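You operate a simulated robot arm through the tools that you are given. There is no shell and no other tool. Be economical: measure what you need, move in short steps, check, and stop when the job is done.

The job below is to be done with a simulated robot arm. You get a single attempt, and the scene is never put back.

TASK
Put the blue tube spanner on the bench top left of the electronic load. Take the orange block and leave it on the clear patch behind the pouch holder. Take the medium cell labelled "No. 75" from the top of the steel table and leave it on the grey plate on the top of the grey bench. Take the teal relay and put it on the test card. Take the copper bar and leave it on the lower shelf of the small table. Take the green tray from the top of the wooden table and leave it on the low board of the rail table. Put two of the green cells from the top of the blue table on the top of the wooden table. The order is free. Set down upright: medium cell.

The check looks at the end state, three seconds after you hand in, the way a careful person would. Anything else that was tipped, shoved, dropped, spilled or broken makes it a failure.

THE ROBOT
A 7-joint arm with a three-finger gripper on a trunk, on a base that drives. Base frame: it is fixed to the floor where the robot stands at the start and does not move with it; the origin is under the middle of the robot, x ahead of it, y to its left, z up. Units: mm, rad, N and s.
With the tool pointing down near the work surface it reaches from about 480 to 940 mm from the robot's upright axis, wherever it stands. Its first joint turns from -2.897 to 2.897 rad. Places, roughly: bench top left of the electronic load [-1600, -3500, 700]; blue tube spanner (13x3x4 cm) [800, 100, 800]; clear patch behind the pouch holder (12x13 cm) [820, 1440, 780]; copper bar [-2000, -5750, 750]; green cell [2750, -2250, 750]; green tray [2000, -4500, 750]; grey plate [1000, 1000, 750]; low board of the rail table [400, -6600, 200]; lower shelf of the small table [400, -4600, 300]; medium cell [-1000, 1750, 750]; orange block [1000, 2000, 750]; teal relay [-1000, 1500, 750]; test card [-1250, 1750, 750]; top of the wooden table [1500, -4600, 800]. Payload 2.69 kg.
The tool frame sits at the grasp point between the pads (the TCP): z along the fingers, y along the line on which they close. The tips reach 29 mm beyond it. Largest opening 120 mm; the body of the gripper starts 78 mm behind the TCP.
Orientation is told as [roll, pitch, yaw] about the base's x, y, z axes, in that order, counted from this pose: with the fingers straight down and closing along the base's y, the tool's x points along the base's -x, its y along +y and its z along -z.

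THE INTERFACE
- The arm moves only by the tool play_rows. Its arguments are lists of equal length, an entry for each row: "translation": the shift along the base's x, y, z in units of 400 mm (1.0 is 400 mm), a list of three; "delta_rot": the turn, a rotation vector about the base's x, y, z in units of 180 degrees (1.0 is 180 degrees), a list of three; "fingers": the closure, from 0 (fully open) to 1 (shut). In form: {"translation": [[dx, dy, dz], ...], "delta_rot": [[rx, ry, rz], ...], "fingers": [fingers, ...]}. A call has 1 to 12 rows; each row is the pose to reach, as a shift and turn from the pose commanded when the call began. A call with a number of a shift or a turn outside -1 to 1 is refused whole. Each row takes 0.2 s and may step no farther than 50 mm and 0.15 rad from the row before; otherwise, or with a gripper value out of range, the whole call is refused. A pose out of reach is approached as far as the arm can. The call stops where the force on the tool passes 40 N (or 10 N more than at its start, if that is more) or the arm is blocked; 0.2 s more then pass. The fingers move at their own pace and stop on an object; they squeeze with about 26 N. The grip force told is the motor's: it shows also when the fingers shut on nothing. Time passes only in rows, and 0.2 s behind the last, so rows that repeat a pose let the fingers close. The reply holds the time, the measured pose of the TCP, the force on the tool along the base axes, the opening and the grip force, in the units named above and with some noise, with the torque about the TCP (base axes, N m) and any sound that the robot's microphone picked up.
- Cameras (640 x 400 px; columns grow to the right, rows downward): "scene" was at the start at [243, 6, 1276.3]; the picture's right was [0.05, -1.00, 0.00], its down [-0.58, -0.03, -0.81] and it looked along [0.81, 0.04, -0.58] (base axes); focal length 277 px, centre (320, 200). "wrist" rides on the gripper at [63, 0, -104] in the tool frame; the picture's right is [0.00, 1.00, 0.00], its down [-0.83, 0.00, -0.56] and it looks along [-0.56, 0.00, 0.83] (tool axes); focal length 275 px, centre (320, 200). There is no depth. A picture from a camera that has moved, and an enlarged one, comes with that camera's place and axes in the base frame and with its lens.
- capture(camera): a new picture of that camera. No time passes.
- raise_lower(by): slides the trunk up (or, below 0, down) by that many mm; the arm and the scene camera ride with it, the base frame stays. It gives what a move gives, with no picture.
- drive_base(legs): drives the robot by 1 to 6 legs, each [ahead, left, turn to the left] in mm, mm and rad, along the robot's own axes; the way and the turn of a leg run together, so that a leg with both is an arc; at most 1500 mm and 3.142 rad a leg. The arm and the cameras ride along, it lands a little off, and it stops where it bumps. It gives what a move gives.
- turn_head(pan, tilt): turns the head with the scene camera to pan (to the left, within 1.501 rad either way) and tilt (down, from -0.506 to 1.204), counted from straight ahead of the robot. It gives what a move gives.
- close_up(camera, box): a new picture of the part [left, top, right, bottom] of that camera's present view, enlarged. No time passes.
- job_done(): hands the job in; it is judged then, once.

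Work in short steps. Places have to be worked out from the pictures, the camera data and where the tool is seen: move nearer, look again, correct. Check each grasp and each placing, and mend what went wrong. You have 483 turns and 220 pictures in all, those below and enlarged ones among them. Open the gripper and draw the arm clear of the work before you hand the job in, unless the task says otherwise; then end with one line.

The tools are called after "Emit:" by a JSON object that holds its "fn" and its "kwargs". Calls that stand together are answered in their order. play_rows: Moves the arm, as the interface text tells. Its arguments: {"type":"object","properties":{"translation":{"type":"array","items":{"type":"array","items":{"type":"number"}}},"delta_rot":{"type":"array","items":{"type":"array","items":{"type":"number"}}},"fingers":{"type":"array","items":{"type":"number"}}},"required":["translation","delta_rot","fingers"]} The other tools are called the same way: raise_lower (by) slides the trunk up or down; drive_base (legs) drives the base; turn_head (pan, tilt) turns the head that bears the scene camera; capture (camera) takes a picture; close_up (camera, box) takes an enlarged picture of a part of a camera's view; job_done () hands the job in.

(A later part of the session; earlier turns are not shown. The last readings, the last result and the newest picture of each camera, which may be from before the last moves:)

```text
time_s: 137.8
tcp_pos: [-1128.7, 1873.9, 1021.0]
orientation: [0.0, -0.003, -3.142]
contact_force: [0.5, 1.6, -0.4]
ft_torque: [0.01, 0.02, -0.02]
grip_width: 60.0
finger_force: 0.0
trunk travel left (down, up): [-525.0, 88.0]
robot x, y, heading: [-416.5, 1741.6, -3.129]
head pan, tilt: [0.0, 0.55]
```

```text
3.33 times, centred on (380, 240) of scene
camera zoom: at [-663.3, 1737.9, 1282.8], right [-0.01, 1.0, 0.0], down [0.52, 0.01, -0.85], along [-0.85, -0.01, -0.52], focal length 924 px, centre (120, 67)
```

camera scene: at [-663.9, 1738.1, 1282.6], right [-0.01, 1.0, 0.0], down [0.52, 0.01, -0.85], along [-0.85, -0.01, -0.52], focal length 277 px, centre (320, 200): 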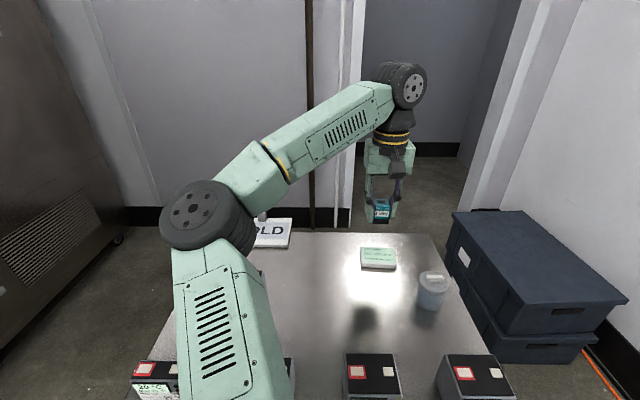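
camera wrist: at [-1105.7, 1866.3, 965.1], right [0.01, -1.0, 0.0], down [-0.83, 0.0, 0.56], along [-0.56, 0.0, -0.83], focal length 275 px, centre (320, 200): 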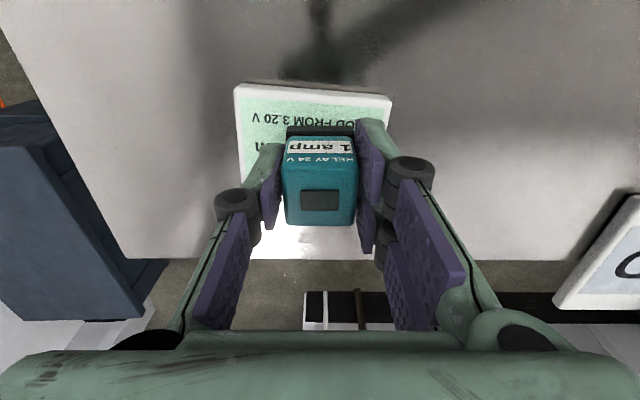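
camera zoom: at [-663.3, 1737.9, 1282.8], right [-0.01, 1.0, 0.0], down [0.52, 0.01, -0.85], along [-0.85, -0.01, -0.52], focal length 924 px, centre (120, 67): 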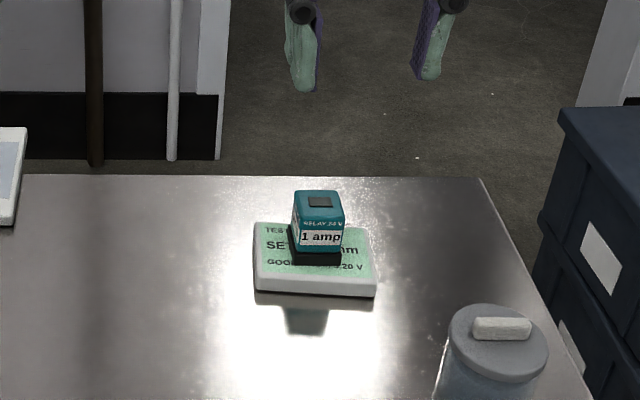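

Relay done. Retract, back off, turn to the bench and drive to the spanner.

Emit:
{"fn": "play_rows", "kwargs": {"translation": [[0.1, -0.04, 0.04], [0.2, -0.1, 0.06], [0.3, -0.16, 0.06], [0.4, -0.22, 0.06], [0.5, -0.28, 0.06], [0.56, -0.33, 0.06]], "delta_rot": [[0, 0, 0], [0, 0, 0], [0, 0, 0], [0, 0, 0], [0, 0, 0], [0, 0, 0]], "fingers": [0.3, 0.3, 0.3, 0.3, 0.3, 0.3]}}

Emit:
{"fn": "drive_base", "kwargs": {"legs": [[-260, 0, 0], [0, 0, 1.57], [0, 0, 1.56], [0, -850, 0], [0, -820, 0]]}}

Emit:
{"fn": "capture", "kwargs": {"camera": "scene"}}

Emit:
{"fn": "capture", "kwargs": {"camera": "wrist"}}

```text
time_s: 139.2
tcp_pos: [-900.5, 1738.1, 1041.7]
orientation: [0.0, 0.002, -3.141]
contact_force: [0.0, 0.0, 0.5]
ft_torque: [0.0, -0.02, -0.01]
grip_width: 84.0
finger_force: 0.2
trunk travel left (down, up): [-525.0, 88.0]
robot x, y, heading: [-417.4, 1739.5, -3.129]
head pan, tilt: [0.0, 0.55]
```

```text
time_s: 161.7
tcp_pos: [308.7, 72.2, 1042.2]
orientation: [-0.001, 0.001, -0.019]
contact_force: [0.2, 0.6, -0.1]
ft_torque: [0.01, -0.02, -0.02]
grip_width: 84.2
finger_force: 0.1
trunk travel left (down, up): [-525.0, 88.0]
robot x, y, heading: [-175.4, 79.8, -0.009]
head pan, tilt: [0.0, 0.55]
```

```text
152 pictures are left
camera scene: at [67.6, 81.8, 1282.7], right [-0.01, -1.0, 0.0], down [-0.52, 0.0, -0.85], along [0.85, -0.01, -0.52], focal length 277 px, centre (320, 200)
```

scene: 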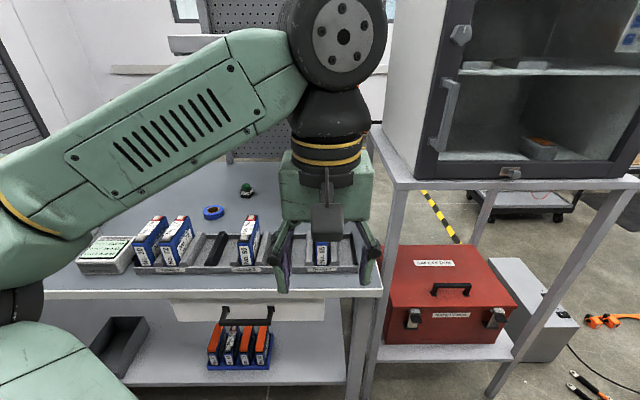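

```text
151 pictures are left
camera wrist: at [244.8, 73.0, 1147.0], right [0.01, 1.0, 0.0], down [0.83, -0.01, 0.56], along [0.56, -0.01, -0.83], focal length 275 px, centre (320, 200)
```

wrist: 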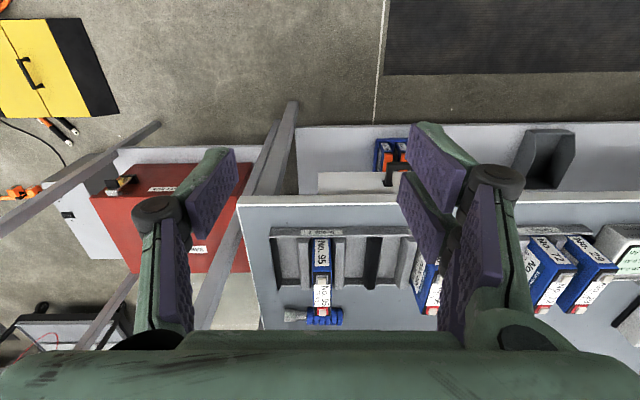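

Drive 300 mm ahead and look at the spanner.

Emit:
{"fn": "drive_base", "kwargs": {"legs": [[280, 0, 0.01]]}}

Emit:
{"fn": "capture", "kwargs": {"camera": "wrist"}}

```text
time_s: 163.7
tcp_pos: [584.5, 73.6, 1043.5]
orientation: [-0.001, 0.0, -0.014]
contact_force: [0.0, 0.5, -0.7]
ft_torque: [0.01, -0.02, -0.01]
grip_width: 84.1
finger_force: 0.0
trunk travel left (down, up): [-525.0, 88.0]
robot x, y, heading: [99.9, 81.3, -0.0]
head pan, tilt: [0.0, 0.55]
```

```text
150 pictures are left
camera wrist: at [521.9, 74.3, 1146.8], right [0.01, 1.0, 0.0], down [0.83, -0.01, 0.56], along [0.56, -0.01, -0.83], focal length 275 px, centre (320, 200)
```

wrist: 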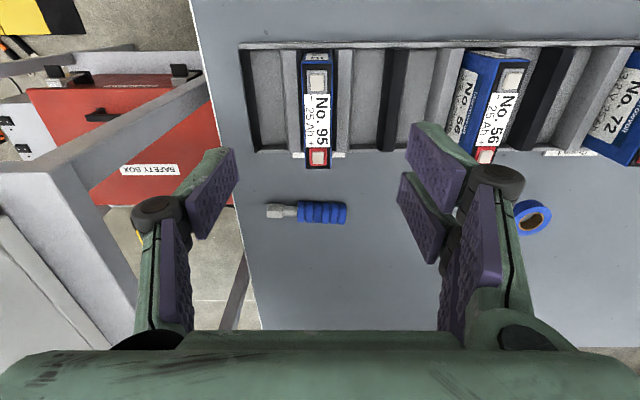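

Spanner lies along y, handle centre about (783,65). Rotate the gripper -90° and move above the handle.

Emit:
{"fn": "play_rows", "kwargs": {"translation": [[0.045, 0, 0], [0.09, 0, 0], [0.135, 0, 0], [0.18, 0, 0], [0.225, 0, 0], [0.27, 0, 0], [0.315, 0, 0], [0.36, -0.01, 0], [0.405, -0.02, 0], [0.45, -0.03, 0], [0.496, -0.034, -0.1], [0.496, -0.034, -0.2]], "delta_rot": [[0, 0, -0.045], [0, 0, -0.09], [0, 0, -0.135], [0, 0, -0.18], [0, 0, -0.225], [0, 0, -0.27], [0, 0, -0.315], [0, 0, -0.36], [0, 0, -0.405], [0, 0, -0.45], [0, 0, -0.495], [0, 0, -0.4955]], "fingers": [0.3, 0.3, 0.3, 0.3, 0.3, 0.3, 0.3, 0.3, 0.3, 0.3, 0.3, 0.3]}}

Emit:
{"fn": "capture", "kwargs": {"camera": "wrist"}}

```text
time_s: 166.2
tcp_pos: [622.4, -62.6, 952.7]
orientation: [0.0, -0.002, -1.57]
contact_force: [-0.4, 0.5, -0.5]
ft_torque: [0.0, 0.0, -0.01]
grip_width: 83.9
finger_force: 0.0
out of reach, approached as far as the arm can: row 7, 8, 9, 10, 11, 12
trunk travel left (down, up): [-525.0, 88.0]
robot x, y, heading: [103.6, 82.9, 0.004]
head pan, tilt: [0.0, 0.55]
```

```text
149 pictures are left
camera wrist: at [622.1, -0.2, 1056.6], right [1.0, 0.01, 0.0], down [0.01, -0.83, 0.56], along [0.0, -0.56, -0.83], focal length 275 px, centre (320, 200)
```

wrist: 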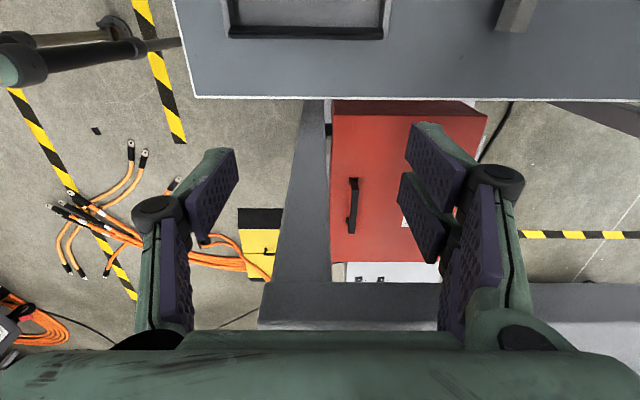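

With that yaw the arm only reaches further to the right; instead I'll keep this arm pose, raise it, and drive the base so it lands over the spanner.

Emit:
{"fn": "play_rows", "kwargs": {"translation": [[0, 0, 0.1], [0, 0, 0.2], [0, 0, 0.22]], "delta_rot": [[0, 0, 0], [0, 0, 0], [0, 0, 0]], "fingers": [0.3, 0.3, 0.3]}}

Emit:
{"fn": "drive_base", "kwargs": {"legs": [[0, 125, 0], [155, 0, 0]]}}

Emit:
{"fn": "capture", "kwargs": {"camera": "wrist"}}

Emit:
{"fn": "capture", "kwargs": {"camera": "scene"}}

```text
time_s: 167.1
tcp_pos: [595.9, -64.4, 1029.0]
orientation: [0.0, -0.002, -1.568]
contact_force: [0.2, -0.1, 0.3]
ft_torque: [-0.03, -0.01, -0.02]
grip_width: 84.0
finger_force: 0.2
out of reach, approached as far as the arm can: row 1, 2, 3
trunk travel left (down, up): [-525.0, 88.0]
robot x, y, heading: [95.5, 78.2, -0.003]
head pan, tilt: [0.0, 0.55]
```

```text
time_s: 169.8
tcp_pos: [749.1, 55.9, 1028.4]
orientation: [0.0, -0.001, -1.576]
contact_force: [0.6, 0.9, -0.6]
ft_torque: [0.01, -0.02, -0.01]
grip_width: 84.0
finger_force: 0.0
trunk travel left (down, up): [-525.0, 88.0]
robot x, y, heading: [256.5, 206.8, -0.008]
head pan, tilt: [0.0, 0.55]
stopped in leg 2: the robot was blocked; the commanded pose is now the measured one
```

```text
148 pictures are left
camera wrist: at [749.5, 117.2, 1132.6], right [1.0, 0.0, 0.0], down [0.0, -0.83, 0.56], along [0.0, -0.56, -0.83], focal length 275 px, centre (320, 200)
```

wrist: 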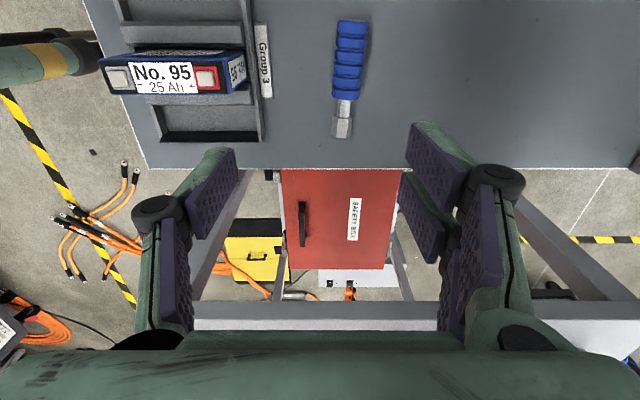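

```text
147 pictures are left
camera scene: at [498.8, 203.5, 1282.7], right [-0.01, -1.0, 0.0], down [-0.52, 0.01, -0.85], along [0.85, -0.01, -0.52], focal length 277 px, centre (320, 200)
```

scene: 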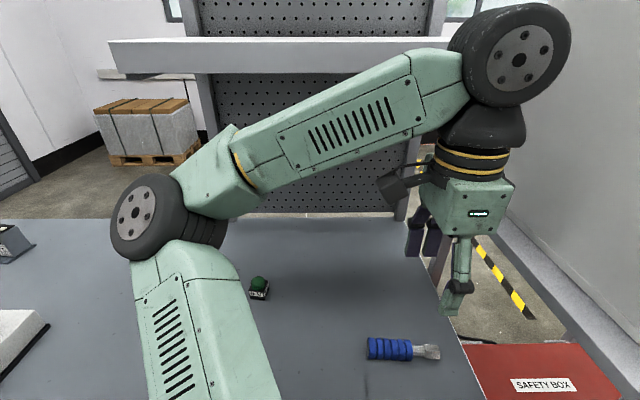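

The base bumped something under the bench edge; back off 25 mm and shift left 50 mm so the spanner is reachable.

Emit:
{"fn": "drive_base", "kwargs": {"legs": [[-25, 0, 0], [0, 50, 0]]}}

Emit:
{"fn": "turn_head", "kwargs": {"pan": -0.6, "tilt": 0.9}}

Emit:
{"fn": "capture", "kwargs": {"camera": "scene"}}

```text
time_s: 171.3
tcp_pos: [725.0, 106.4, 1029.3]
orientation: [0.001, -0.001, -1.579]
contact_force: [0.0, -0.7, 0.0]
ft_torque: [-0.02, 0.01, -0.04]
grip_width: 83.7
finger_force: 0.1
trunk travel left (down, up): [-525.0, 88.0]
robot x, y, heading: [228.8, 257.3, -0.012]
head pan, tilt: [0.0, 0.55]
```

```text
time_s: 172.3
tcp_pos: [725.8, 105.4, 1027.8]
orientation: [0.0, -0.003, -1.577]
contact_force: [0.2, -0.3, -0.5]
ft_torque: [0.01, 0.04, 0.0]
grip_width: 84.1
finger_force: 0.1
trunk travel left (down, up): [-525.0, 88.0]
robot x, y, heading: [229.5, 258.0, -0.014]
head pan, tilt: [-0.6, 0.901]
```

```text
146 pictures are left
camera scene: at [446.7, 212.7, 1253.4], right [-0.57, -0.82, 0.0], down [-0.64, 0.45, -0.62], along [0.51, -0.36, -0.78], focal length 277 px, centre (320, 200)
```

scene: 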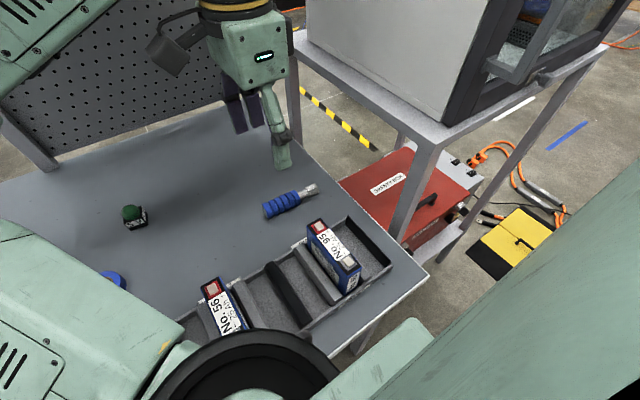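

Now move over the handle and descend to z≈880.

Emit:
{"fn": "play_rows", "kwargs": {"translation": [[0.07, -0.045, 0], [0.145, -0.09, 0], [0.145, -0.09, -0.11], [0.145, -0.09, -0.22], [0.145, -0.09, -0.33]], "delta_rot": [[0, 0, 0], [0, 0, 0], [0, 0, 0], [0, 0, 0], [0, 0, 0]], "fingers": [0.4, 0.4, 0.4, 0.4, 0.4]}}

Emit:
{"fn": "capture", "kwargs": {"camera": "wrist"}}

```text
time_s: 173.5
tcp_pos: [779.5, 68.8, 894.3]
orientation: [0.003, -0.003, -1.573]
contact_force: [-0.1, 0.0, -0.4]
ft_torque: [0.02, 0.0, 0.0]
grip_width: 71.8
finger_force: 0.0
out of reach, approached as far as the arm can: row 1, 2, 3, 4, 5
trunk travel left (down, up): [-525.0, 88.0]
robot x, y, heading: [230.1, 254.0, -0.007]
head pan, tilt: [-0.6, 0.901]
```

```text
145 pictures are left
camera wrist: at [780.6, 130.3, 999.1], right [1.0, 0.0, 0.0], down [0.0, -0.83, 0.56], along [0.0, -0.56, -0.83], focal length 275 px, centre (320, 200)
```

wrist: 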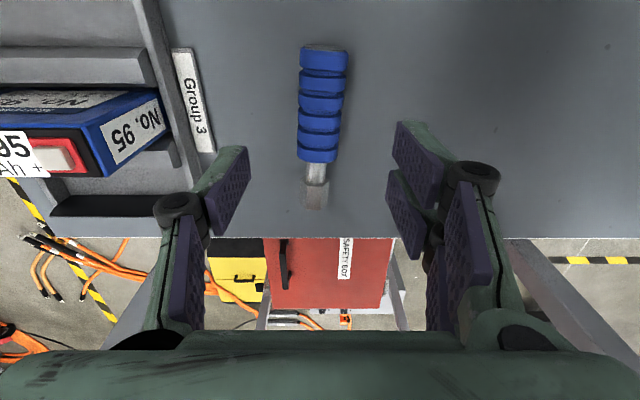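

Aligned on the handle. Descend to z≈807 and close.

Emit:
{"fn": "play_rows", "kwargs": {"translation": [[0, 0, -0.1], [0, 0, -0.19], [0, 0, -0.217], [0, 0, -0.217], [0, 0, -0.217], [0, 0, -0.217]], "delta_rot": [[0, 0, 0], [0, 0, 0], [0, 0, 0], [0, 0, 0], [0, 0, 0], [0, 0, 0]], "fingers": [0.4, 0.4, 0.4, 1, 1, 1]}}

Emit:
{"fn": "capture", "kwargs": {"camera": "wrist"}}

```text
time_s: 174.9
tcp_pos: [776.4, 70.3, 818.6]
orientation: [-0.002, 0.0, -1.57]
contact_force: [0.2, 0.9, 0.9]
ft_torque: [0.0, -0.03, -0.01]
grip_width: 28.1
finger_force: 15.7
out of reach, approached as far as the arm can: row 2, 3, 4, 5, 6
trunk travel left (down, up): [-525.0, 88.0]
robot x, y, heading: [231.6, 259.4, -0.016]
head pan, tilt: [-0.6, 0.901]
```

```text
144 pictures are left
camera wrist: at [777.2, 131.5, 921.9], right [1.0, 0.01, 0.0], down [0.01, -0.83, 0.56], along [0.0, -0.56, -0.83], focal length 275 px, centre (320, 200)
```

wrist: 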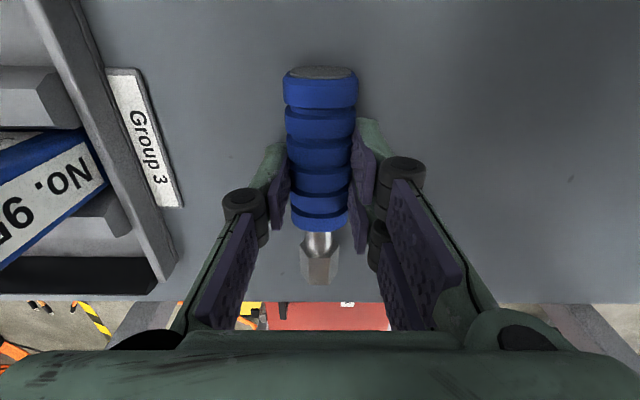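

Grip is a bit high (reach limit). Open, lower the trunk 11 mm, and grip again.

Emit:
{"fn": "play_rows", "kwargs": {"translation": [[0, 0, 0], [0, 0, 0], [0, 0, 0]], "delta_rot": [[0, 0, 0], [0, 0, 0], [0, 0, 0]], "fingers": [0.5, 0.5, 0.5]}}

Emit:
{"fn": "raise_lower", "kwargs": {"by": -11}}

Emit:
{"fn": "play_rows", "kwargs": {"translation": [[0, 0, 0], [0, 0, 0], [0, 0, 0], [0, 0, 0]], "delta_rot": [[0, 0, 0], [0, 0, 0], [0, 0, 0], [0, 0, 0]], "fingers": [1, 1, 1, 1]}}

```text
time_s: 175.7
tcp_pos: [776.5, 69.1, 817.8]
orientation: [-0.001, -0.001, -1.569]
contact_force: [0.8, -0.3, 0.1]
ft_torque: [-0.01, -0.03, 0.05]
grip_width: 60.2
finger_force: 0.0
trunk travel left (down, up): [-525.0, 88.0]
robot x, y, heading: [228.8, 256.6, -0.016]
head pan, tilt: [-0.6, 0.901]
```

```text
time_s: 176.3
tcp_pos: [776.0, 68.8, 806.7]
orientation: [-0.001, 0.001, -1.57]
contact_force: [-0.5, 0.2, 2.3]
ft_torque: [0.0, -0.08, -0.03]
grip_width: 60.2
finger_force: 0.4
trunk travel left (down, up): [-514.0, 99.0]
robot x, y, heading: [226.6, 257.4, -0.009]
head pan, tilt: [-0.6, 0.901]
```

```text
time_s: 177.3
tcp_pos: [777.5, 69.5, 808.9]
orientation: [0.001, -0.002, -1.57]
contact_force: [6.7, 0.2, 22.9]
ft_torque: [0.12, -0.26, -0.05]
grip_width: 27.4
finger_force: 26.1
trunk travel left (down, up): [-514.0, 99.0]
robot x, y, heading: [231.0, 258.3, -0.009]
head pan, tilt: [-0.6, 0.901]
```

Gripped lower. Lift via the trunk and arm and check.

Emit:
{"fn": "raise_lower", "kwargs": {"by": 60}}

Emit:
{"fn": "capture", "kwargs": {"camera": "wrist"}}

```text
time_s: 178.3
tcp_pos: [777.5, 68.8, 866.8]
orientation: [-0.003, 0.0, -1.569]
contact_force: [0.3, -0.2, -1.7]
ft_torque: [0.02, 0.0, -0.03]
grip_width: 27.5
finger_force: 26.0
trunk travel left (down, up): [-574.0, 39.0]
robot x, y, heading: [229.6, 257.3, -0.012]
head pan, tilt: [-0.6, 0.901]
```

```text
143 pictures are left
camera wrist: at [777.2, 131.3, 970.6], right [1.0, 0.01, 0.0], down [0.01, -0.83, 0.56], along [0.0, -0.56, -0.83], focal length 275 px, centre (320, 200)
```

wrist: 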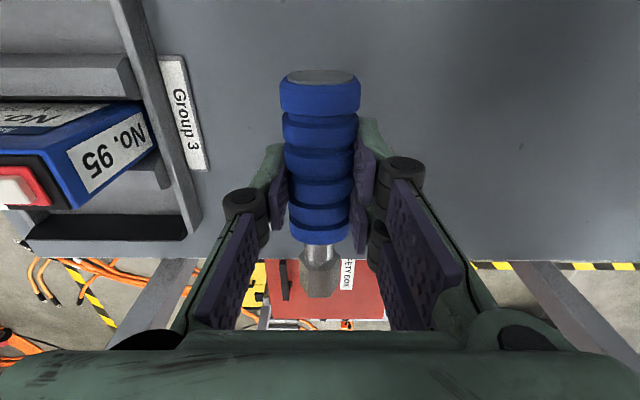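

Spanner secured. Lift further, back well clear of the dry box, and turn to face -y.

Emit:
{"fn": "play_rows", "kwargs": {"translation": [[0, 0, 0.1], [0, 0, 0.2], [-0.03, 0, 0.3], [-0.06, 0, 0.35]], "delta_rot": [[0, 0, 0], [0, 0, 0], [0, 0, 0.03], [0, 0, 0.06]], "fingers": [1, 1, 1, 1]}}

Emit:
{"fn": "drive_base", "kwargs": {"legs": [[-560, 0, 0], [0, 0, -1.56]]}}

Emit:
{"fn": "turn_head", "kwargs": {"pan": -0.5, "tilt": 0.35}}

Emit:
{"fn": "capture", "kwargs": {"camera": "scene"}}

```text
time_s: 179.3
tcp_pos: [749.5, 71.2, 1008.6]
orientation: [-0.001, 0.0, -1.379]
contact_force: [0.6, 0.0, -1.2]
ft_torque: [0.01, 0.01, 0.0]
grip_width: 27.5
finger_force: 26.3
trunk travel left (down, up): [-574.0, 39.0]
robot x, y, heading: [228.9, 255.7, -0.012]
head pan, tilt: [-0.6, 0.901]
```

```text
time_s: 186.3
tcp_pos: [-493.7, -263.8, 1007.9]
orientation: [-0.002, 0.0, -2.898]
contact_force: [0.2, 0.1, -1.2]
ft_torque: [0.0, -0.02, -0.03]
grip_width: 27.4
finger_force: 25.6
trunk travel left (down, up): [-574.0, 39.0]
robot x, y, heading: [-331.0, 266.6, -1.532]
head pan, tilt: [-0.6, 0.901]
```

```text
time_s: 187.3
tcp_pos: [-493.4, -263.7, 1007.9]
orientation: [-0.001, 0.001, -2.9]
contact_force: [-0.2, 0.1, -1.0]
ft_torque: [0.01, 0.02, -0.02]
grip_width: 27.6
finger_force: 26.0
trunk travel left (down, up): [-574.0, 39.0]
robot x, y, heading: [-336.0, 270.8, -1.528]
head pan, tilt: [-0.499, 0.351]
```

```text
142 pictures are left
camera scene: at [-370.3, 27.5, 1349.9], right [-0.9, 0.44, 0.0], down [0.15, 0.31, -0.94], along [-0.42, -0.84, -0.34], focal length 277 px, centre (320, 200)
```

scene: 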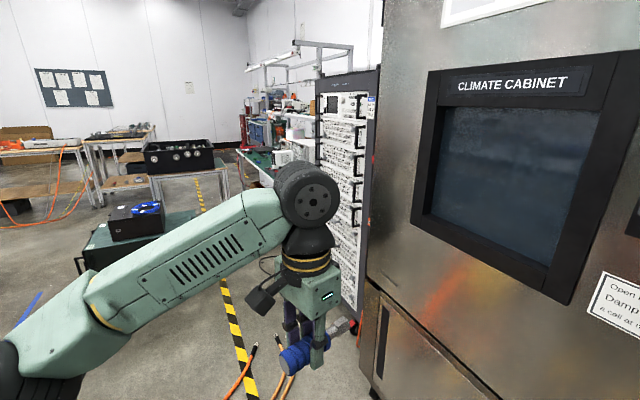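

I need to see the floor cables and lane ahead.

Emit:
{"fn": "turn_head", "kwargs": {"pan": 0.1, "tilt": 0.5}}

Emit:
{"fn": "capture", "kwargs": {"camera": "scene"}}

Emit:
{"fn": "capture", "kwargs": {"camera": "wrist"}}

```text
time_s: 188.3
tcp_pos: [-492.9, -264.9, 1008.3]
orientation: [-0.003, -0.001, -2.898]
contact_force: [-0.8, 0.3, -0.4]
ft_torque: [-0.01, 0.01, -0.01]
grip_width: 27.2
finger_force: 25.3
trunk travel left (down, up): [-574.0, 39.0]
robot x, y, heading: [-335.4, 265.3, -1.534]
head pan, tilt: [0.099, 0.499]
```

```text
141 pictures are left
camera scene: at [-316.5, 20.9, 1336.3], right [-0.99, -0.14, 0.0], down [-0.07, 0.47, -0.88], along [0.12, -0.87, -0.48], focal length 277 px, centre (320, 200)
```

scene: 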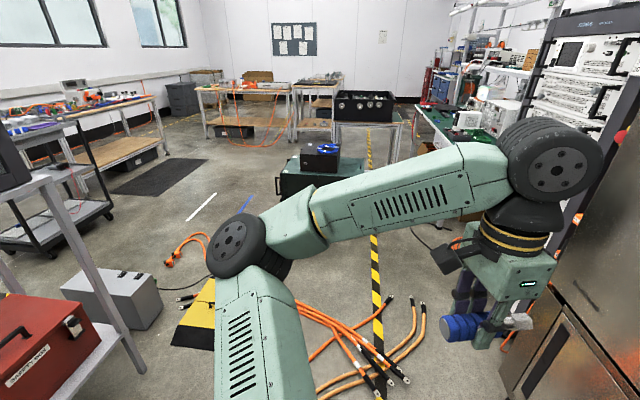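

```text
140 pictures are left
camera wrist: at [-432.1, -249.7, 1111.5], right [0.24, -0.97, 0.0], down [-0.81, -0.2, 0.56], along [-0.54, -0.13, -0.83], focal length 275 px, centre (320, 200)
```

wrist: 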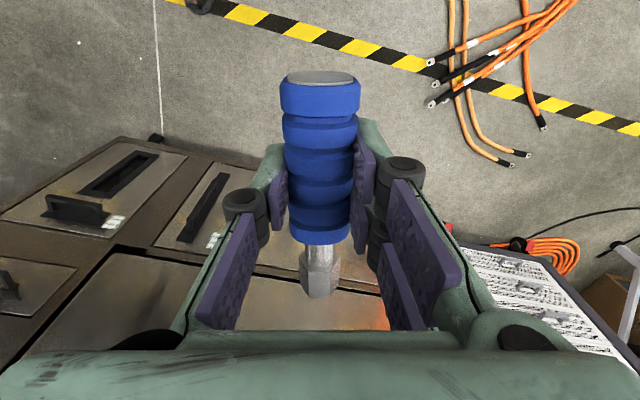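

Orange cables lie across the floor ahead; a gap exists beside the climate cabinet. First bring the arm to centre/neutral so the robot is narrow.

Emit:
{"fn": "play_rows", "kwargs": {"translation": [[0.05, 0, 0.02], [0.1, 0, 0.04], [0.15, 0, 0.06], [0.2, 0, 0.07], [0.25, 0, 0.07], [0.3, 0, 0.07], [0.35, 0, 0.07], [0.4, 0, 0.07], [0.45, 0, 0.07], [0.5, 0, 0.07]], "delta_rot": [[0, 0, 0.043], [0, 0, 0.086], [0, 0, 0.129], [0, 0, 0.172], [0, 0, 0.215], [0, 0, 0.258], [0, 0, 0.301], [0, 0, 0.344], [0, 0, 0.387], [0, 0, 0.43]], "fingers": [1, 1, 1, 1, 1, 1, 1, 1, 1, 1]}}

Emit:
{"fn": "turn_head", "kwargs": {"pan": -0.3, "tilt": 0.7}}

Emit:
{"fn": "capture", "kwargs": {"camera": "scene"}}

```text
time_s: 190.5
tcp_pos: [-294.7, -265.1, 1036.0]
orientation: [-0.002, 0.0, -1.547]
contact_force: [0.3, 0.0, -0.7]
ft_torque: [0.04, -0.03, 0.01]
grip_width: 27.5
finger_force: 26.3
trunk travel left (down, up): [-574.0, 39.0]
robot x, y, heading: [-338.2, 271.5, -1.529]
head pan, tilt: [0.099, 0.499]
```

```text
time_s: 191.4
tcp_pos: [-296.2, -265.8, 1034.6]
orientation: [0.0, 0.002, -1.55]
contact_force: [-0.6, -0.7, -1.8]
ft_torque: [0.04, 0.01, 0.01]
grip_width: 27.5
finger_force: 25.7
trunk travel left (down, up): [-574.0, 39.0]
robot x, y, heading: [-332.7, 267.9, -1.529]
head pan, tilt: [-0.3, 0.7]
```

```text
139 pictures are left
camera scene: at [-350.8, 28.9, 1318.6], right [-0.97, 0.26, 0.0], down [0.16, 0.62, -0.77], along [-0.2, -0.74, -0.64], focal length 277 px, centre (320, 200)
```

scene: 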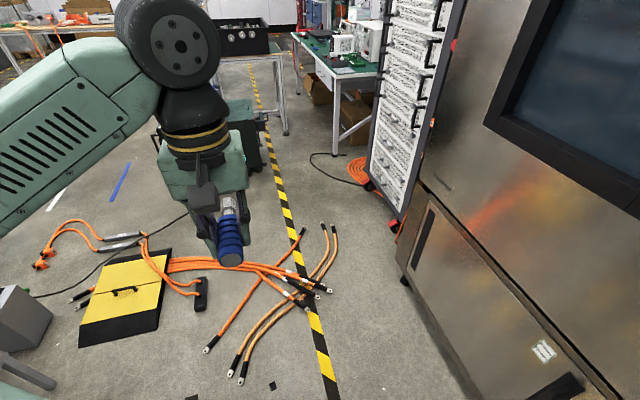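

Corridor between cable ends and cabinet corner is ~390 mm; the robot is ~±180. I'll align diagonally with it and creep through. First to (-665,-312).

Emit:
{"fn": "drive_base", "kwargs": {"legs": [[565, -356, 0], [0, 0, -0.408]]}}

Emit:
{"fn": "turn_head", "kwargs": {"pan": 0.0, "tilt": 0.95}}

Emit:
{"fn": "capture", "kwargs": {"camera": "scene"}}

```text
time_s: 195.0
tcp_pos: [-613.3, -845.4, 1036.0]
orientation: [-0.002, -0.002, -1.526]
contact_force: [0.3, -0.9, -0.9]
ft_torque: [0.05, 0.01, -0.05]
grip_width: 27.5
finger_force: 26.3
trunk travel left (down, up): [-574.0, 39.0]
robot x, y, heading: [-661.6, -317.9, -1.509]
head pan, tilt: [-0.3, 0.7]
stopped in leg 1: the robot was blocked; the commanded pose is now the measured one
```

```text
time_s: 195.8
tcp_pos: [-612.0, -845.4, 1034.5]
orientation: [-0.002, 0.0, -1.524]
contact_force: [-0.6, -0.3, -0.9]
ft_torque: [0.0, -0.04, 0.0]
grip_width: 27.6
finger_force: 25.9
trunk travel left (down, up): [-574.0, 39.0]
robot x, y, heading: [-667.6, -317.6, -1.505]
head pan, tilt: [0.0, 0.949]
```

```text
138 pictures are left
camera scene: at [-650.8, -542.9, 1298.8], right [-1.0, -0.06, 0.0], down [-0.05, 0.81, -0.58], along [0.04, -0.58, -0.81], focal length 277 px, centre (320, 200)
```

scene: 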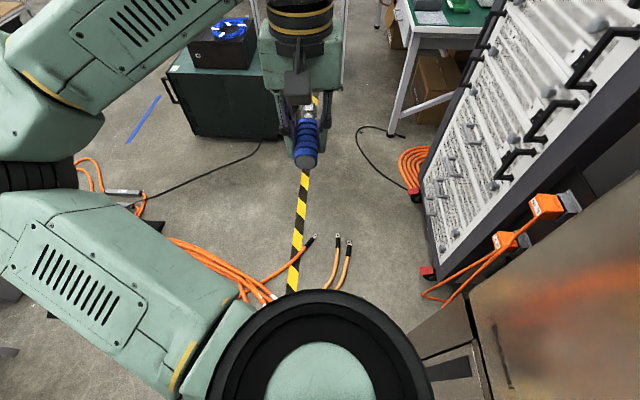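

The base actually arrived at the target; try the turn now.

Emit:
{"fn": "drive_base", "kwargs": {"legs": [[0, 0, -0.43]]}}

Emit:
{"fn": "capture", "kwargs": {"camera": "scene"}}

```text
time_s: 197.5
tcp_pos: [-834.1, -820.3, 1035.2]
orientation: [-0.002, 0.0, -1.947]
contact_force: [0.0, -0.6, -1.3]
ft_torque: [0.03, 0.0, 0.02]
grip_width: 27.5
finger_force: 25.5
trunk travel left (down, up): [-574.0, 39.0]
robot x, y, heading: [-668.4, -313.1, -1.927]
head pan, tilt: [0.0, 0.949]
```

```text
137 pictures are left
camera scene: at [-745.5, -528.8, 1298.7], right [-0.94, 0.35, 0.0], down [0.28, 0.76, -0.58], along [-0.2, -0.55, -0.81], focal length 277 px, centre (320, 200)
```

scene: 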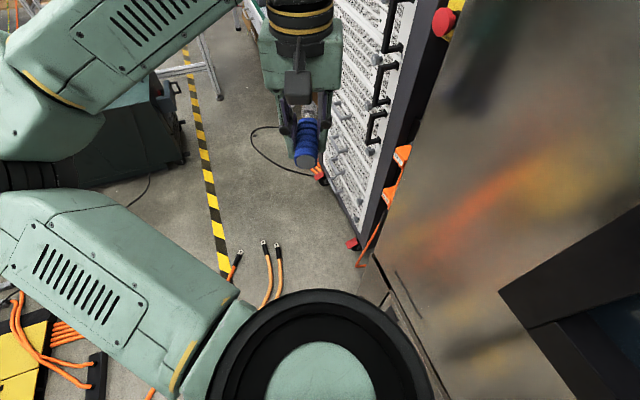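

Aligned. Drive ahead 430 mm through the first pinch.

Emit:
{"fn": "drive_base", "kwargs": {"legs": [[430, 0, 0]]}}

Emit:
{"fn": "capture", "kwargs": {"camera": "scene"}}

```text
time_s: 199.2
tcp_pos: [-836.1, -1013.4, 1034.8]
orientation: [-0.003, 0.001, -1.952]
contact_force: [0.3, 0.1, -0.8]
ft_torque: [-0.01, 0.03, -0.02]
grip_width: 27.3
finger_force: 26.0
trunk travel left (down, up): [-574.0, 39.0]
robot x, y, heading: [-666.6, -506.7, -1.932]
head pan, tilt: [0.0, 0.949]
stopped in leg 1: the robot was blocked; the commanded pose is now the measured one
```

```text
136 pictures are left
camera scene: at [-746.1, -721.5, 1298.7], right [-0.94, 0.35, 0.0], down [0.29, 0.76, -0.58], along [-0.21, -0.54, -0.81], focal length 277 px, centre (320, 200)
```

scene: 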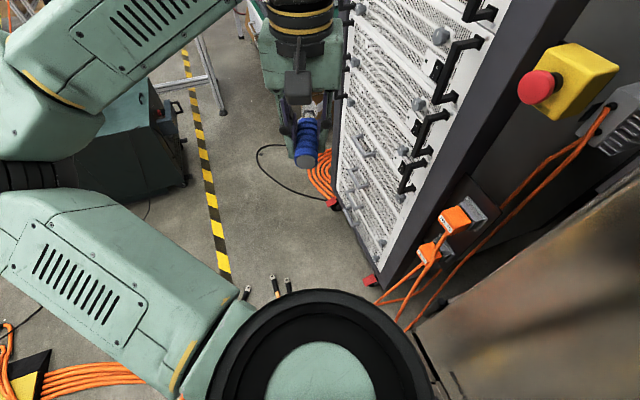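

The base slid along the cabinet, so it is wider than I thought. Look to the right to see what is touching.

Emit:
{"fn": "turn_head", "kwargs": {"pan": -1.5, "tilt": 0.6}}

Emit:
{"fn": "capture", "kwargs": {"camera": "scene"}}

```text
time_s: 200.8
tcp_pos: [-834.9, -1012.9, 1036.2]
orientation: [-0.001, -0.001, -1.951]
contact_force: [0.9, -0.1, -1.1]
ft_torque: [0.02, -0.02, -0.02]
grip_width: 27.6
finger_force: 26.4
trunk travel left (down, up): [-574.0, 39.0]
robot x, y, heading: [-664.9, -509.1, -1.931]
head pan, tilt: [-1.499, 0.6]
```

```text
135 pictures are left
camera scene: at [-805.1, -628.3, 1327.2], right [0.28, 0.96, 0.0], down [0.54, -0.16, -0.82], along [-0.79, 0.23, -0.57], focal length 277 px, centre (320, 200)
```

scene: 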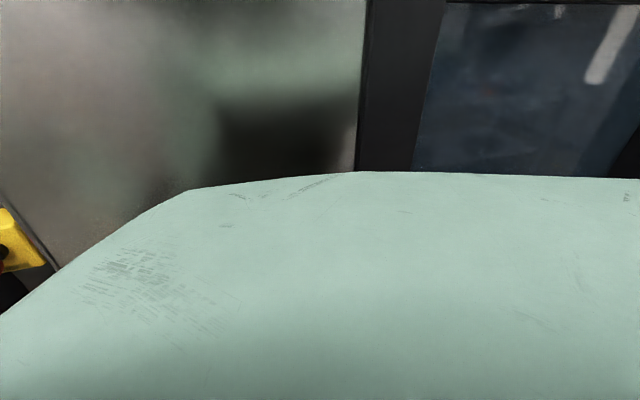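

Shoulders are too wide for this gap without treading on the cables. I'll take the safe long way around behind the bench. First back out and turn.

Emit:
{"fn": "drive_base", "kwargs": {"legs": [[-440, 0, 0], [0, 0, 1.93], [150, 0, 0], [0, 1400, 0], [0, 1260, 0]]}}

Emit:
{"fn": "turn_head", "kwargs": {"pan": 0.0, "tilt": 0.4}}

Emit:
{"fn": "capture", "kwargs": {"camera": "scene"}}

```text
time_s: 229.9
tcp_pos: [154.5, 2642.3, 1035.0]
orientation: [-0.002, -0.001, -0.025]
contact_force: [0.0, 0.5, -0.9]
ft_torque: [0.01, 0.03, -0.03]
grip_width: 27.6
finger_force: 26.1
trunk travel left (down, up): [-574.0, 39.0]
robot x, y, heading: [-374.7, 2627.5, -0.008]
head pan, tilt: [-1.499, 0.6]
```

```text
time_s: 231.5
tcp_pos: [155.7, 2642.8, 1035.0]
orientation: [-0.001, 0.001, -0.021]
contact_force: [0.4, -0.5, -1.5]
ft_torque: [-0.01, 0.02, 0.0]
grip_width: 27.4
finger_force: 26.0
trunk travel left (down, up): [-574.0, 39.0]
robot x, y, heading: [-376.9, 2626.8, -0.003]
head pan, tilt: [0.0, 0.4]
```

```text
134 pictures are left
camera scene: at [-128.9, 2626.6, 1345.4], right [0.0, -1.0, 0.0], down [-0.39, 0.0, -0.92], along [0.92, 0.0, -0.39], focal length 277 px, centre (320, 200)
```

scene: 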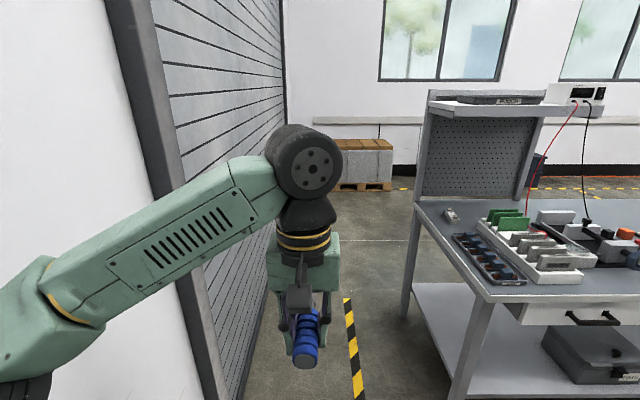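

Shift right to y≈2490 for elbow clearance, then go ahead along the bench end.

Emit:
{"fn": "drive_base", "kwargs": {"legs": [[0, -137, 0], [900, 0, 0]]}}

Emit:
{"fn": "capture", "kwargs": {"camera": "scene"}}

```text
time_s: 237.6
tcp_pos: [1067.0, 2498.1, 1035.1]
orientation: [-0.001, 0.0, -0.032]
contact_force: [-0.2, 0.1, -2.3]
ft_torque: [-0.03, 0.02, 0.0]
grip_width: 27.6
finger_force: 26.1
trunk travel left (down, up): [-574.0, 39.0]
robot x, y, heading: [528.9, 2484.5, -0.014]
head pan, tilt: [0.0, 0.4]
```

```text
133 pictures are left
camera scene: at [784.3, 2483.9, 1345.3], right [-0.01, -1.0, 0.0], down [-0.39, 0.0, -0.92], along [0.92, -0.01, -0.39], focal length 277 px, centre (320, 200)
```

scene: 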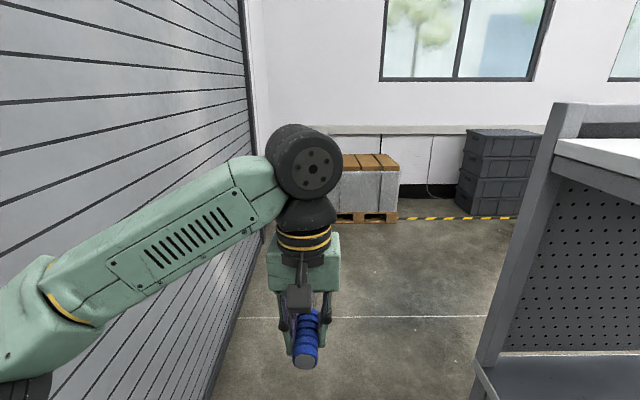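

Clear ahead. Continue to x≈2050 and turn right to face -y.

Emit:
{"fn": "drive_base", "kwargs": {"legs": [[1480, 0, 0], [0, 0, -1.55]]}}

Emit:
{"fn": "capture", "kwargs": {"camera": "scene"}}

```text
time_s: 248.8
tcp_pos: [2080.3, 1920.5, 1035.1]
orientation: [0.0, 0.0, -1.542]
contact_force: [0.0, -0.4, -1.4]
ft_torque: [0.02, 0.01, 0.01]
grip_width: 27.6
finger_force: 26.5
trunk travel left (down, up): [-574.0, 39.0]
robot x, y, heading: [2036.0, 2453.8, -1.524]
head pan, tilt: [0.0, 0.4]
```

```text
132 pictures are left
camera scene: at [2046.4, 2203.8, 1345.4], right [-1.0, -0.05, 0.0], down [-0.02, 0.39, -0.92], along [0.05, -0.92, -0.39], focal length 277 px, centre (320, 200)
```

scene: 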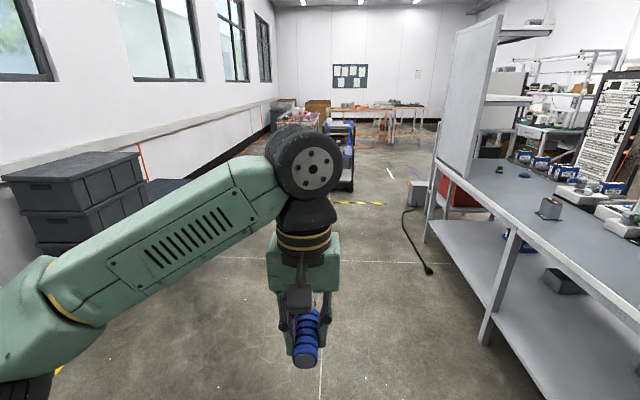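

Corridor is clear. Drive ahead 2700 mm keeping x≈1900.

Emit:
{"fn": "drive_base", "kwargs": {"legs": [[0, -150, -0.046], [1350, 0, 0], [1350, 0, 0]]}}

Emit:
{"fn": "capture", "kwargs": {"camera": "scene"}}

```text
time_s: 263.4
tcp_pos: [1972.0, -791.3, 1034.8]
orientation: [-0.001, -0.001, -1.557]
contact_force: [0.0, -0.2, -0.9]
ft_torque: [0.03, 0.01, 0.03]
grip_width: 27.5
finger_force: 26.2
trunk travel left (down, up): [-574.0, 39.0]
robot x, y, heading: [1934.3, -260.2, -1.538]
head pan, tilt: [0.0, 0.4]
```

```text
131 pictures are left
camera scene: at [1942.9, -508.2, 1345.3], right [-1.0, -0.03, 0.0], down [-0.01, 0.39, -0.92], along [0.03, -0.92, -0.39], focal length 277 px, centre (320, 200)
```

scene: 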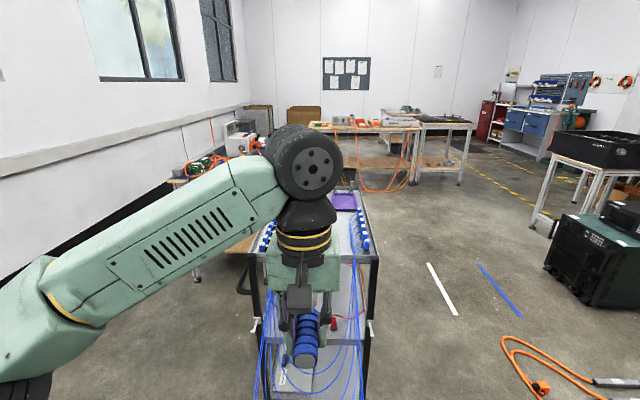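

A cart is ahead; pass between it and the orange cable at x≈1340. Shift right, then forward in legs.

Emit:
{"fn": "drive_base", "kwargs": {"legs": [[0, -450, -0.03], [620, 0, 0], [0, -150, 0]]}}

Emit:
{"fn": "capture", "kwargs": {"camera": "scene"}}

```text
time_s: 271.2
tcp_pos: [1465.8, -1422.7, 1035.6]
orientation: [0.0, -0.002, -1.587]
contact_force: [0.2, 0.0, -0.9]
ft_torque: [-0.02, -0.02, -0.01]
grip_width: 27.5
finger_force: 25.5
trunk travel left (down, up): [-574.0, 39.0]
robot x, y, heading: [1445.0, -890.3, -1.562]
head pan, tilt: [0.0, 0.4]
stopped in leg 3: the robot was blocked; the commanded pose is now the measured one
```

```text
130 pictures are left
camera scene: at [1446.3, -1138.9, 1345.4], right [-1.0, -0.01, 0.0], down [0.0, 0.39, -0.92], along [0.01, -0.92, -0.39], focal length 277 px, centre (320, 200)
```

scene: 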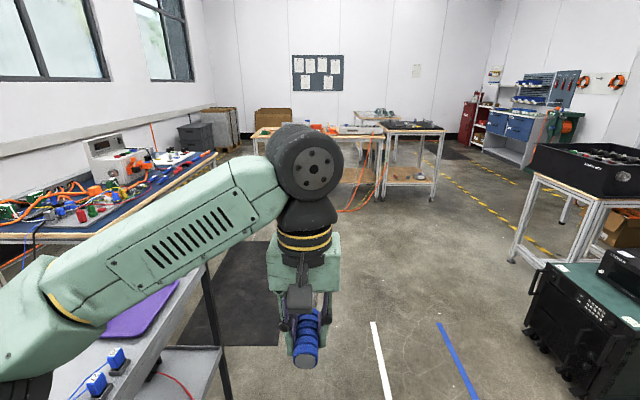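

The stand's corner touched on the right. Ease left 20 mm, go ahead 450, then check.

Emit:
{"fn": "drive_base", "kwargs": {"legs": [[0, 20, 0], [450, 0, 0]]}}

Emit:
{"fn": "capture", "kwargs": {"camera": "scene"}}

```text
time_s: 274.4
tcp_pos: [1484.4, -1866.6, 1034.0]
orientation: [-0.001, 0.0, -1.593]
contact_force: [0.2, -0.2, -1.5]
ft_torque: [0.05, 0.02, -0.03]
grip_width: 27.6
finger_force: 26.4
trunk travel left (down, up): [-574.0, 39.0]
robot x, y, heading: [1465.7, -1333.5, -1.57]
head pan, tilt: [0.0, 0.4]
```

```text
129 pictures are left
camera scene: at [1466.4, -1580.5, 1345.3], right [-1.0, 0.0, 0.0], down [0.0, 0.39, -0.92], along [0.0, -0.92, -0.39], focal length 277 px, centre (320, 200)
```

scene: 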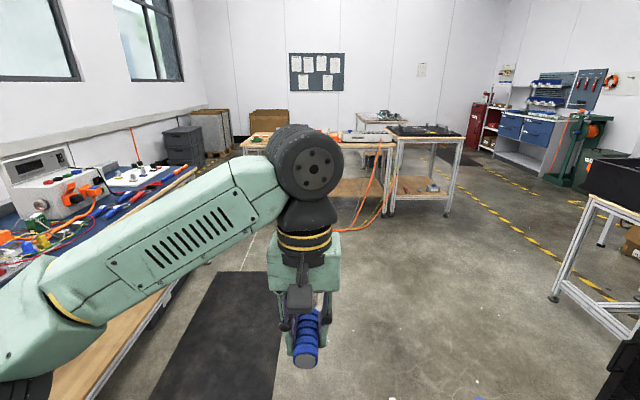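

Open floor ahead. Drive to y≈-3300, then turn to face -x.

Emit:
{"fn": "drive_base", "kwargs": {"legs": [[1000, -250, 0], [950, 0, 0], [0, 0, -1.57]]}}

Emit:
{"fn": "capture", "kwargs": {"camera": "scene"}}

```text
time_s: 288.2
tcp_pos: [663.6, -3291.9, 1034.3]
orientation: [-0.003, -0.002, 3.097]
contact_force: [-0.4, -0.8, -1.9]
ft_torque: [0.02, -0.02, -0.01]
grip_width: 27.6
finger_force: 25.7
trunk travel left (down, up): [-574.0, 39.0]
robot x, y, heading: [1193.7, -3285.5, 3.122]
head pan, tilt: [0.0, 0.4]
```

```text
128 pictures are left
camera scene: at [945.6, -3279.2, 1345.4], right [0.02, 1.0, 0.0], down [0.39, -0.01, -0.92], along [-0.92, 0.02, -0.39], focal length 277 px, centre (320, 200)
```

scene: 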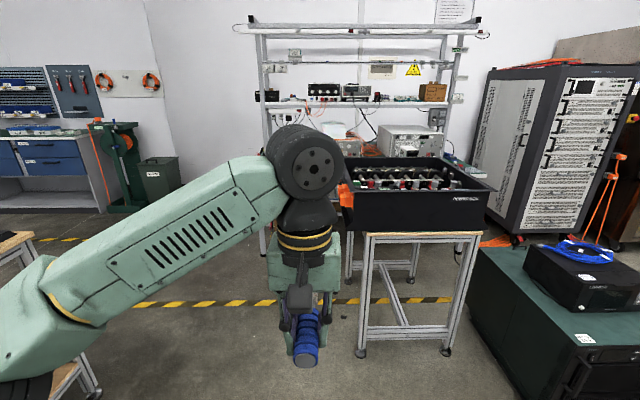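

Strafe left 330 to clear the black-tray table, then go ahead.

Emit:
{"fn": "drive_base", "kwargs": {"legs": [[0, 340, 0.02], [1000, 0, 0], [650, 0, 0]]}}

Emit:
{"fn": "capture", "kwargs": {"camera": "scene"}}

```text
time_s: 299.4
tcp_pos: [-986.5, -3669.8, 1034.8]
orientation: [-0.002, -0.002, -3.135]
contact_force: [-0.5, -0.5, -0.9]
ft_torque: [0.02, -0.04, -0.01]
grip_width: 27.5
finger_force: 26.2
trunk travel left (down, up): [-574.0, 39.0]
robot x, y, heading: [-457.0, -3635.5, -3.11]
head pan, tilt: [0.0, 0.4]
```

```text
127 pictures are left
camera scene: at [-706.1, -3642.7, 1345.3], right [-0.03, 1.0, 0.0], down [0.39, 0.01, -0.92], along [-0.92, -0.03, -0.39], focal length 277 px, centre (320, 200)
```

scene: 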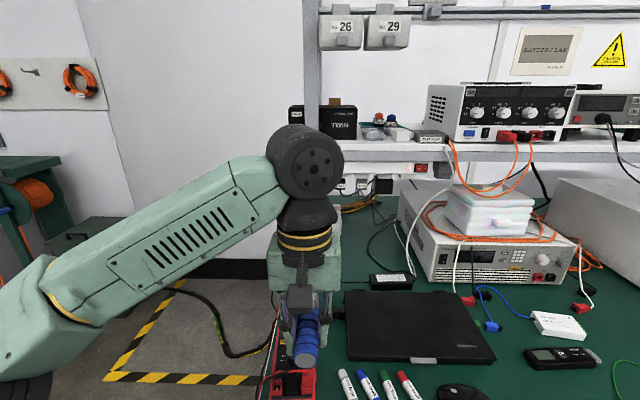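

Zoom on the bench area left of the electronic load.

Emit:
{"fn": "close_up", "kwargs": {"camera": "scene", "box": [320, 180, 520, 310]}}

Emit:
{"fn": "capture", "kwargs": {"camera": "wrist"}}

```text
3.08 times, centred on (420, 245) of scene
camera zoom: at [-706.1, -3642.7, 1345.3], right [-0.03, 1.0, 0.0], down [0.39, 0.01, -0.92], along [-0.92, -0.03, -0.39], focal length 853 px, centre (12, 62)
```

zoom: 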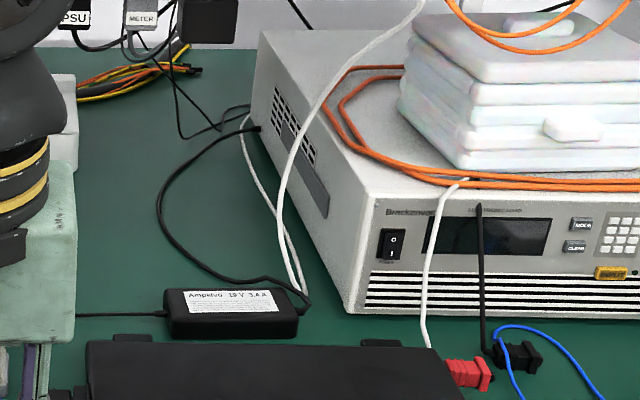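

```text
125 pictures are left
camera wrist: at [-924.3, -3670.3, 1138.9], right [0.01, -1.0, 0.0], down [-0.83, -0.01, 0.56], along [-0.56, -0.01, -0.83], focal length 275 px, centre (320, 200)
```

wrist: 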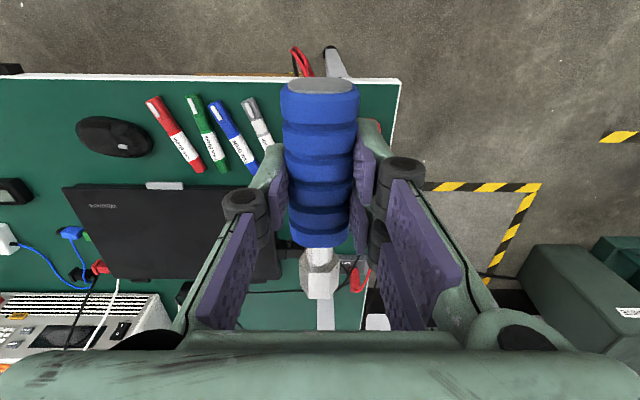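

Clear area left of the load is about (-1560,-3580). Drive closer (x≈-690, y≈-3580).

Emit:
{"fn": "drive_base", "kwargs": {"legs": [[235, -62, -0.03]]}}

Emit:
{"fn": "capture", "kwargs": {"camera": "scene"}}

Emit:
{"fn": "capture", "kwargs": {"camera": "wrist"}}

```text
time_s: 301.2
tcp_pos: [-1232.6, -3597.9, 1035.2]
orientation: [-0.001, 0.001, 3.125]
contact_force: [-0.5, -0.4, -1.9]
ft_torque: [-0.03, -0.04, -0.03]
grip_width: 27.5
finger_force: 26.4
trunk travel left (down, up): [-574.0, 39.0]
robot x, y, heading: [-701.5, -3577.2, -3.133]
head pan, tilt: [0.0, 0.4]
```

```text
124 pictures are left
camera scene: at [-951.3, -3578.4, 1345.2], right [-0.01, 1.0, 0.0], down [0.39, 0.0, -0.92], along [-0.92, -0.01, -0.39], focal length 277 px, centre (320, 200)
```

scene: 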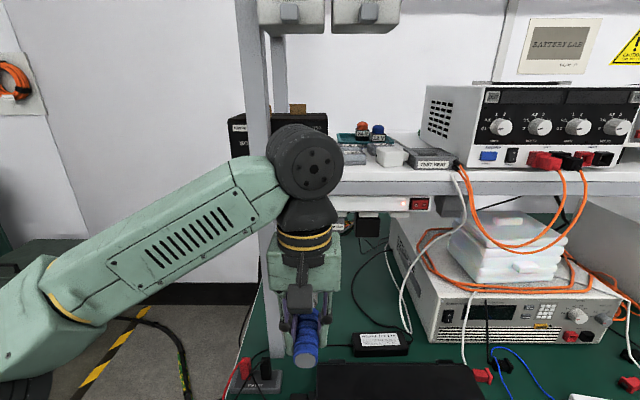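

```text
123 pictures are left
camera wrist: at [-1170.1, -3600.5, 1138.8], right [-0.01, -1.0, 0.0], down [-0.83, 0.01, 0.56], along [-0.56, 0.01, -0.83], focal length 275 px, centre (320, 200)
```

wrist: 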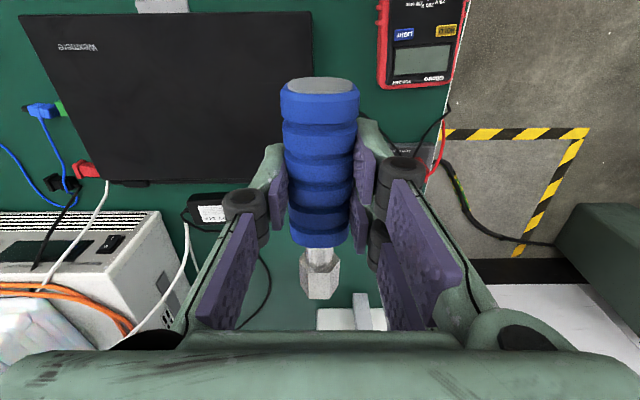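

Front-left post of the bench frame is at about (-1365,-3720), bench top ≈745. I'll stand slightly right (y≈-3400) so the forearm clears the post.

Emit:
{"fn": "drive_base", "kwargs": {"legs": [[0, -177, 0]]}}

Emit:
{"fn": "raise_lower", "kwargs": {"by": -49}}

Emit:
{"fn": "capture", "kwargs": {"camera": "scene"}}

```text
time_s: 303.2
tcp_pos: [-1233.5, -3429.4, 1036.2]
orientation: [-0.001, -0.002, 3.13]
contact_force: [-0.2, 0.6, -1.4]
ft_torque: [0.01, -0.01, -0.01]
grip_width: 27.6
finger_force: 26.2
trunk travel left (down, up): [-574.0, 39.0]
robot x, y, heading: [-706.1, -3406.6, -3.128]
head pan, tilt: [0.0, 0.4]
```

```text
time_s: 304.1
tcp_pos: [-1234.5, -3428.3, 986.8]
orientation: [-0.001, -0.002, 3.13]
contact_force: [0.5, 0.1, -0.4]
ft_torque: [0.0, -0.02, 0.01]
grip_width: 27.5
finger_force: 26.2
trunk travel left (down, up): [-525.0, 88.0]
robot x, y, heading: [-699.1, -3406.2, -3.137]
head pan, tilt: [0.0, 0.4]
```

```text
122 pictures are left
camera scene: at [-951.9, -3408.1, 1296.5], right [-0.01, 1.0, 0.0], down [0.39, 0.0, -0.92], along [-0.92, -0.01, -0.39], focal length 277 px, centre (320, 200)
```

scene: 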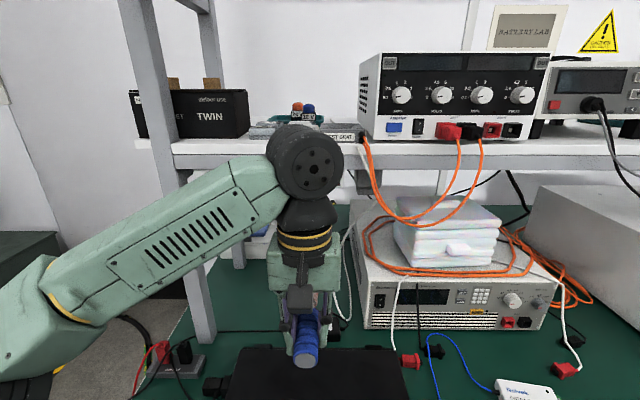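

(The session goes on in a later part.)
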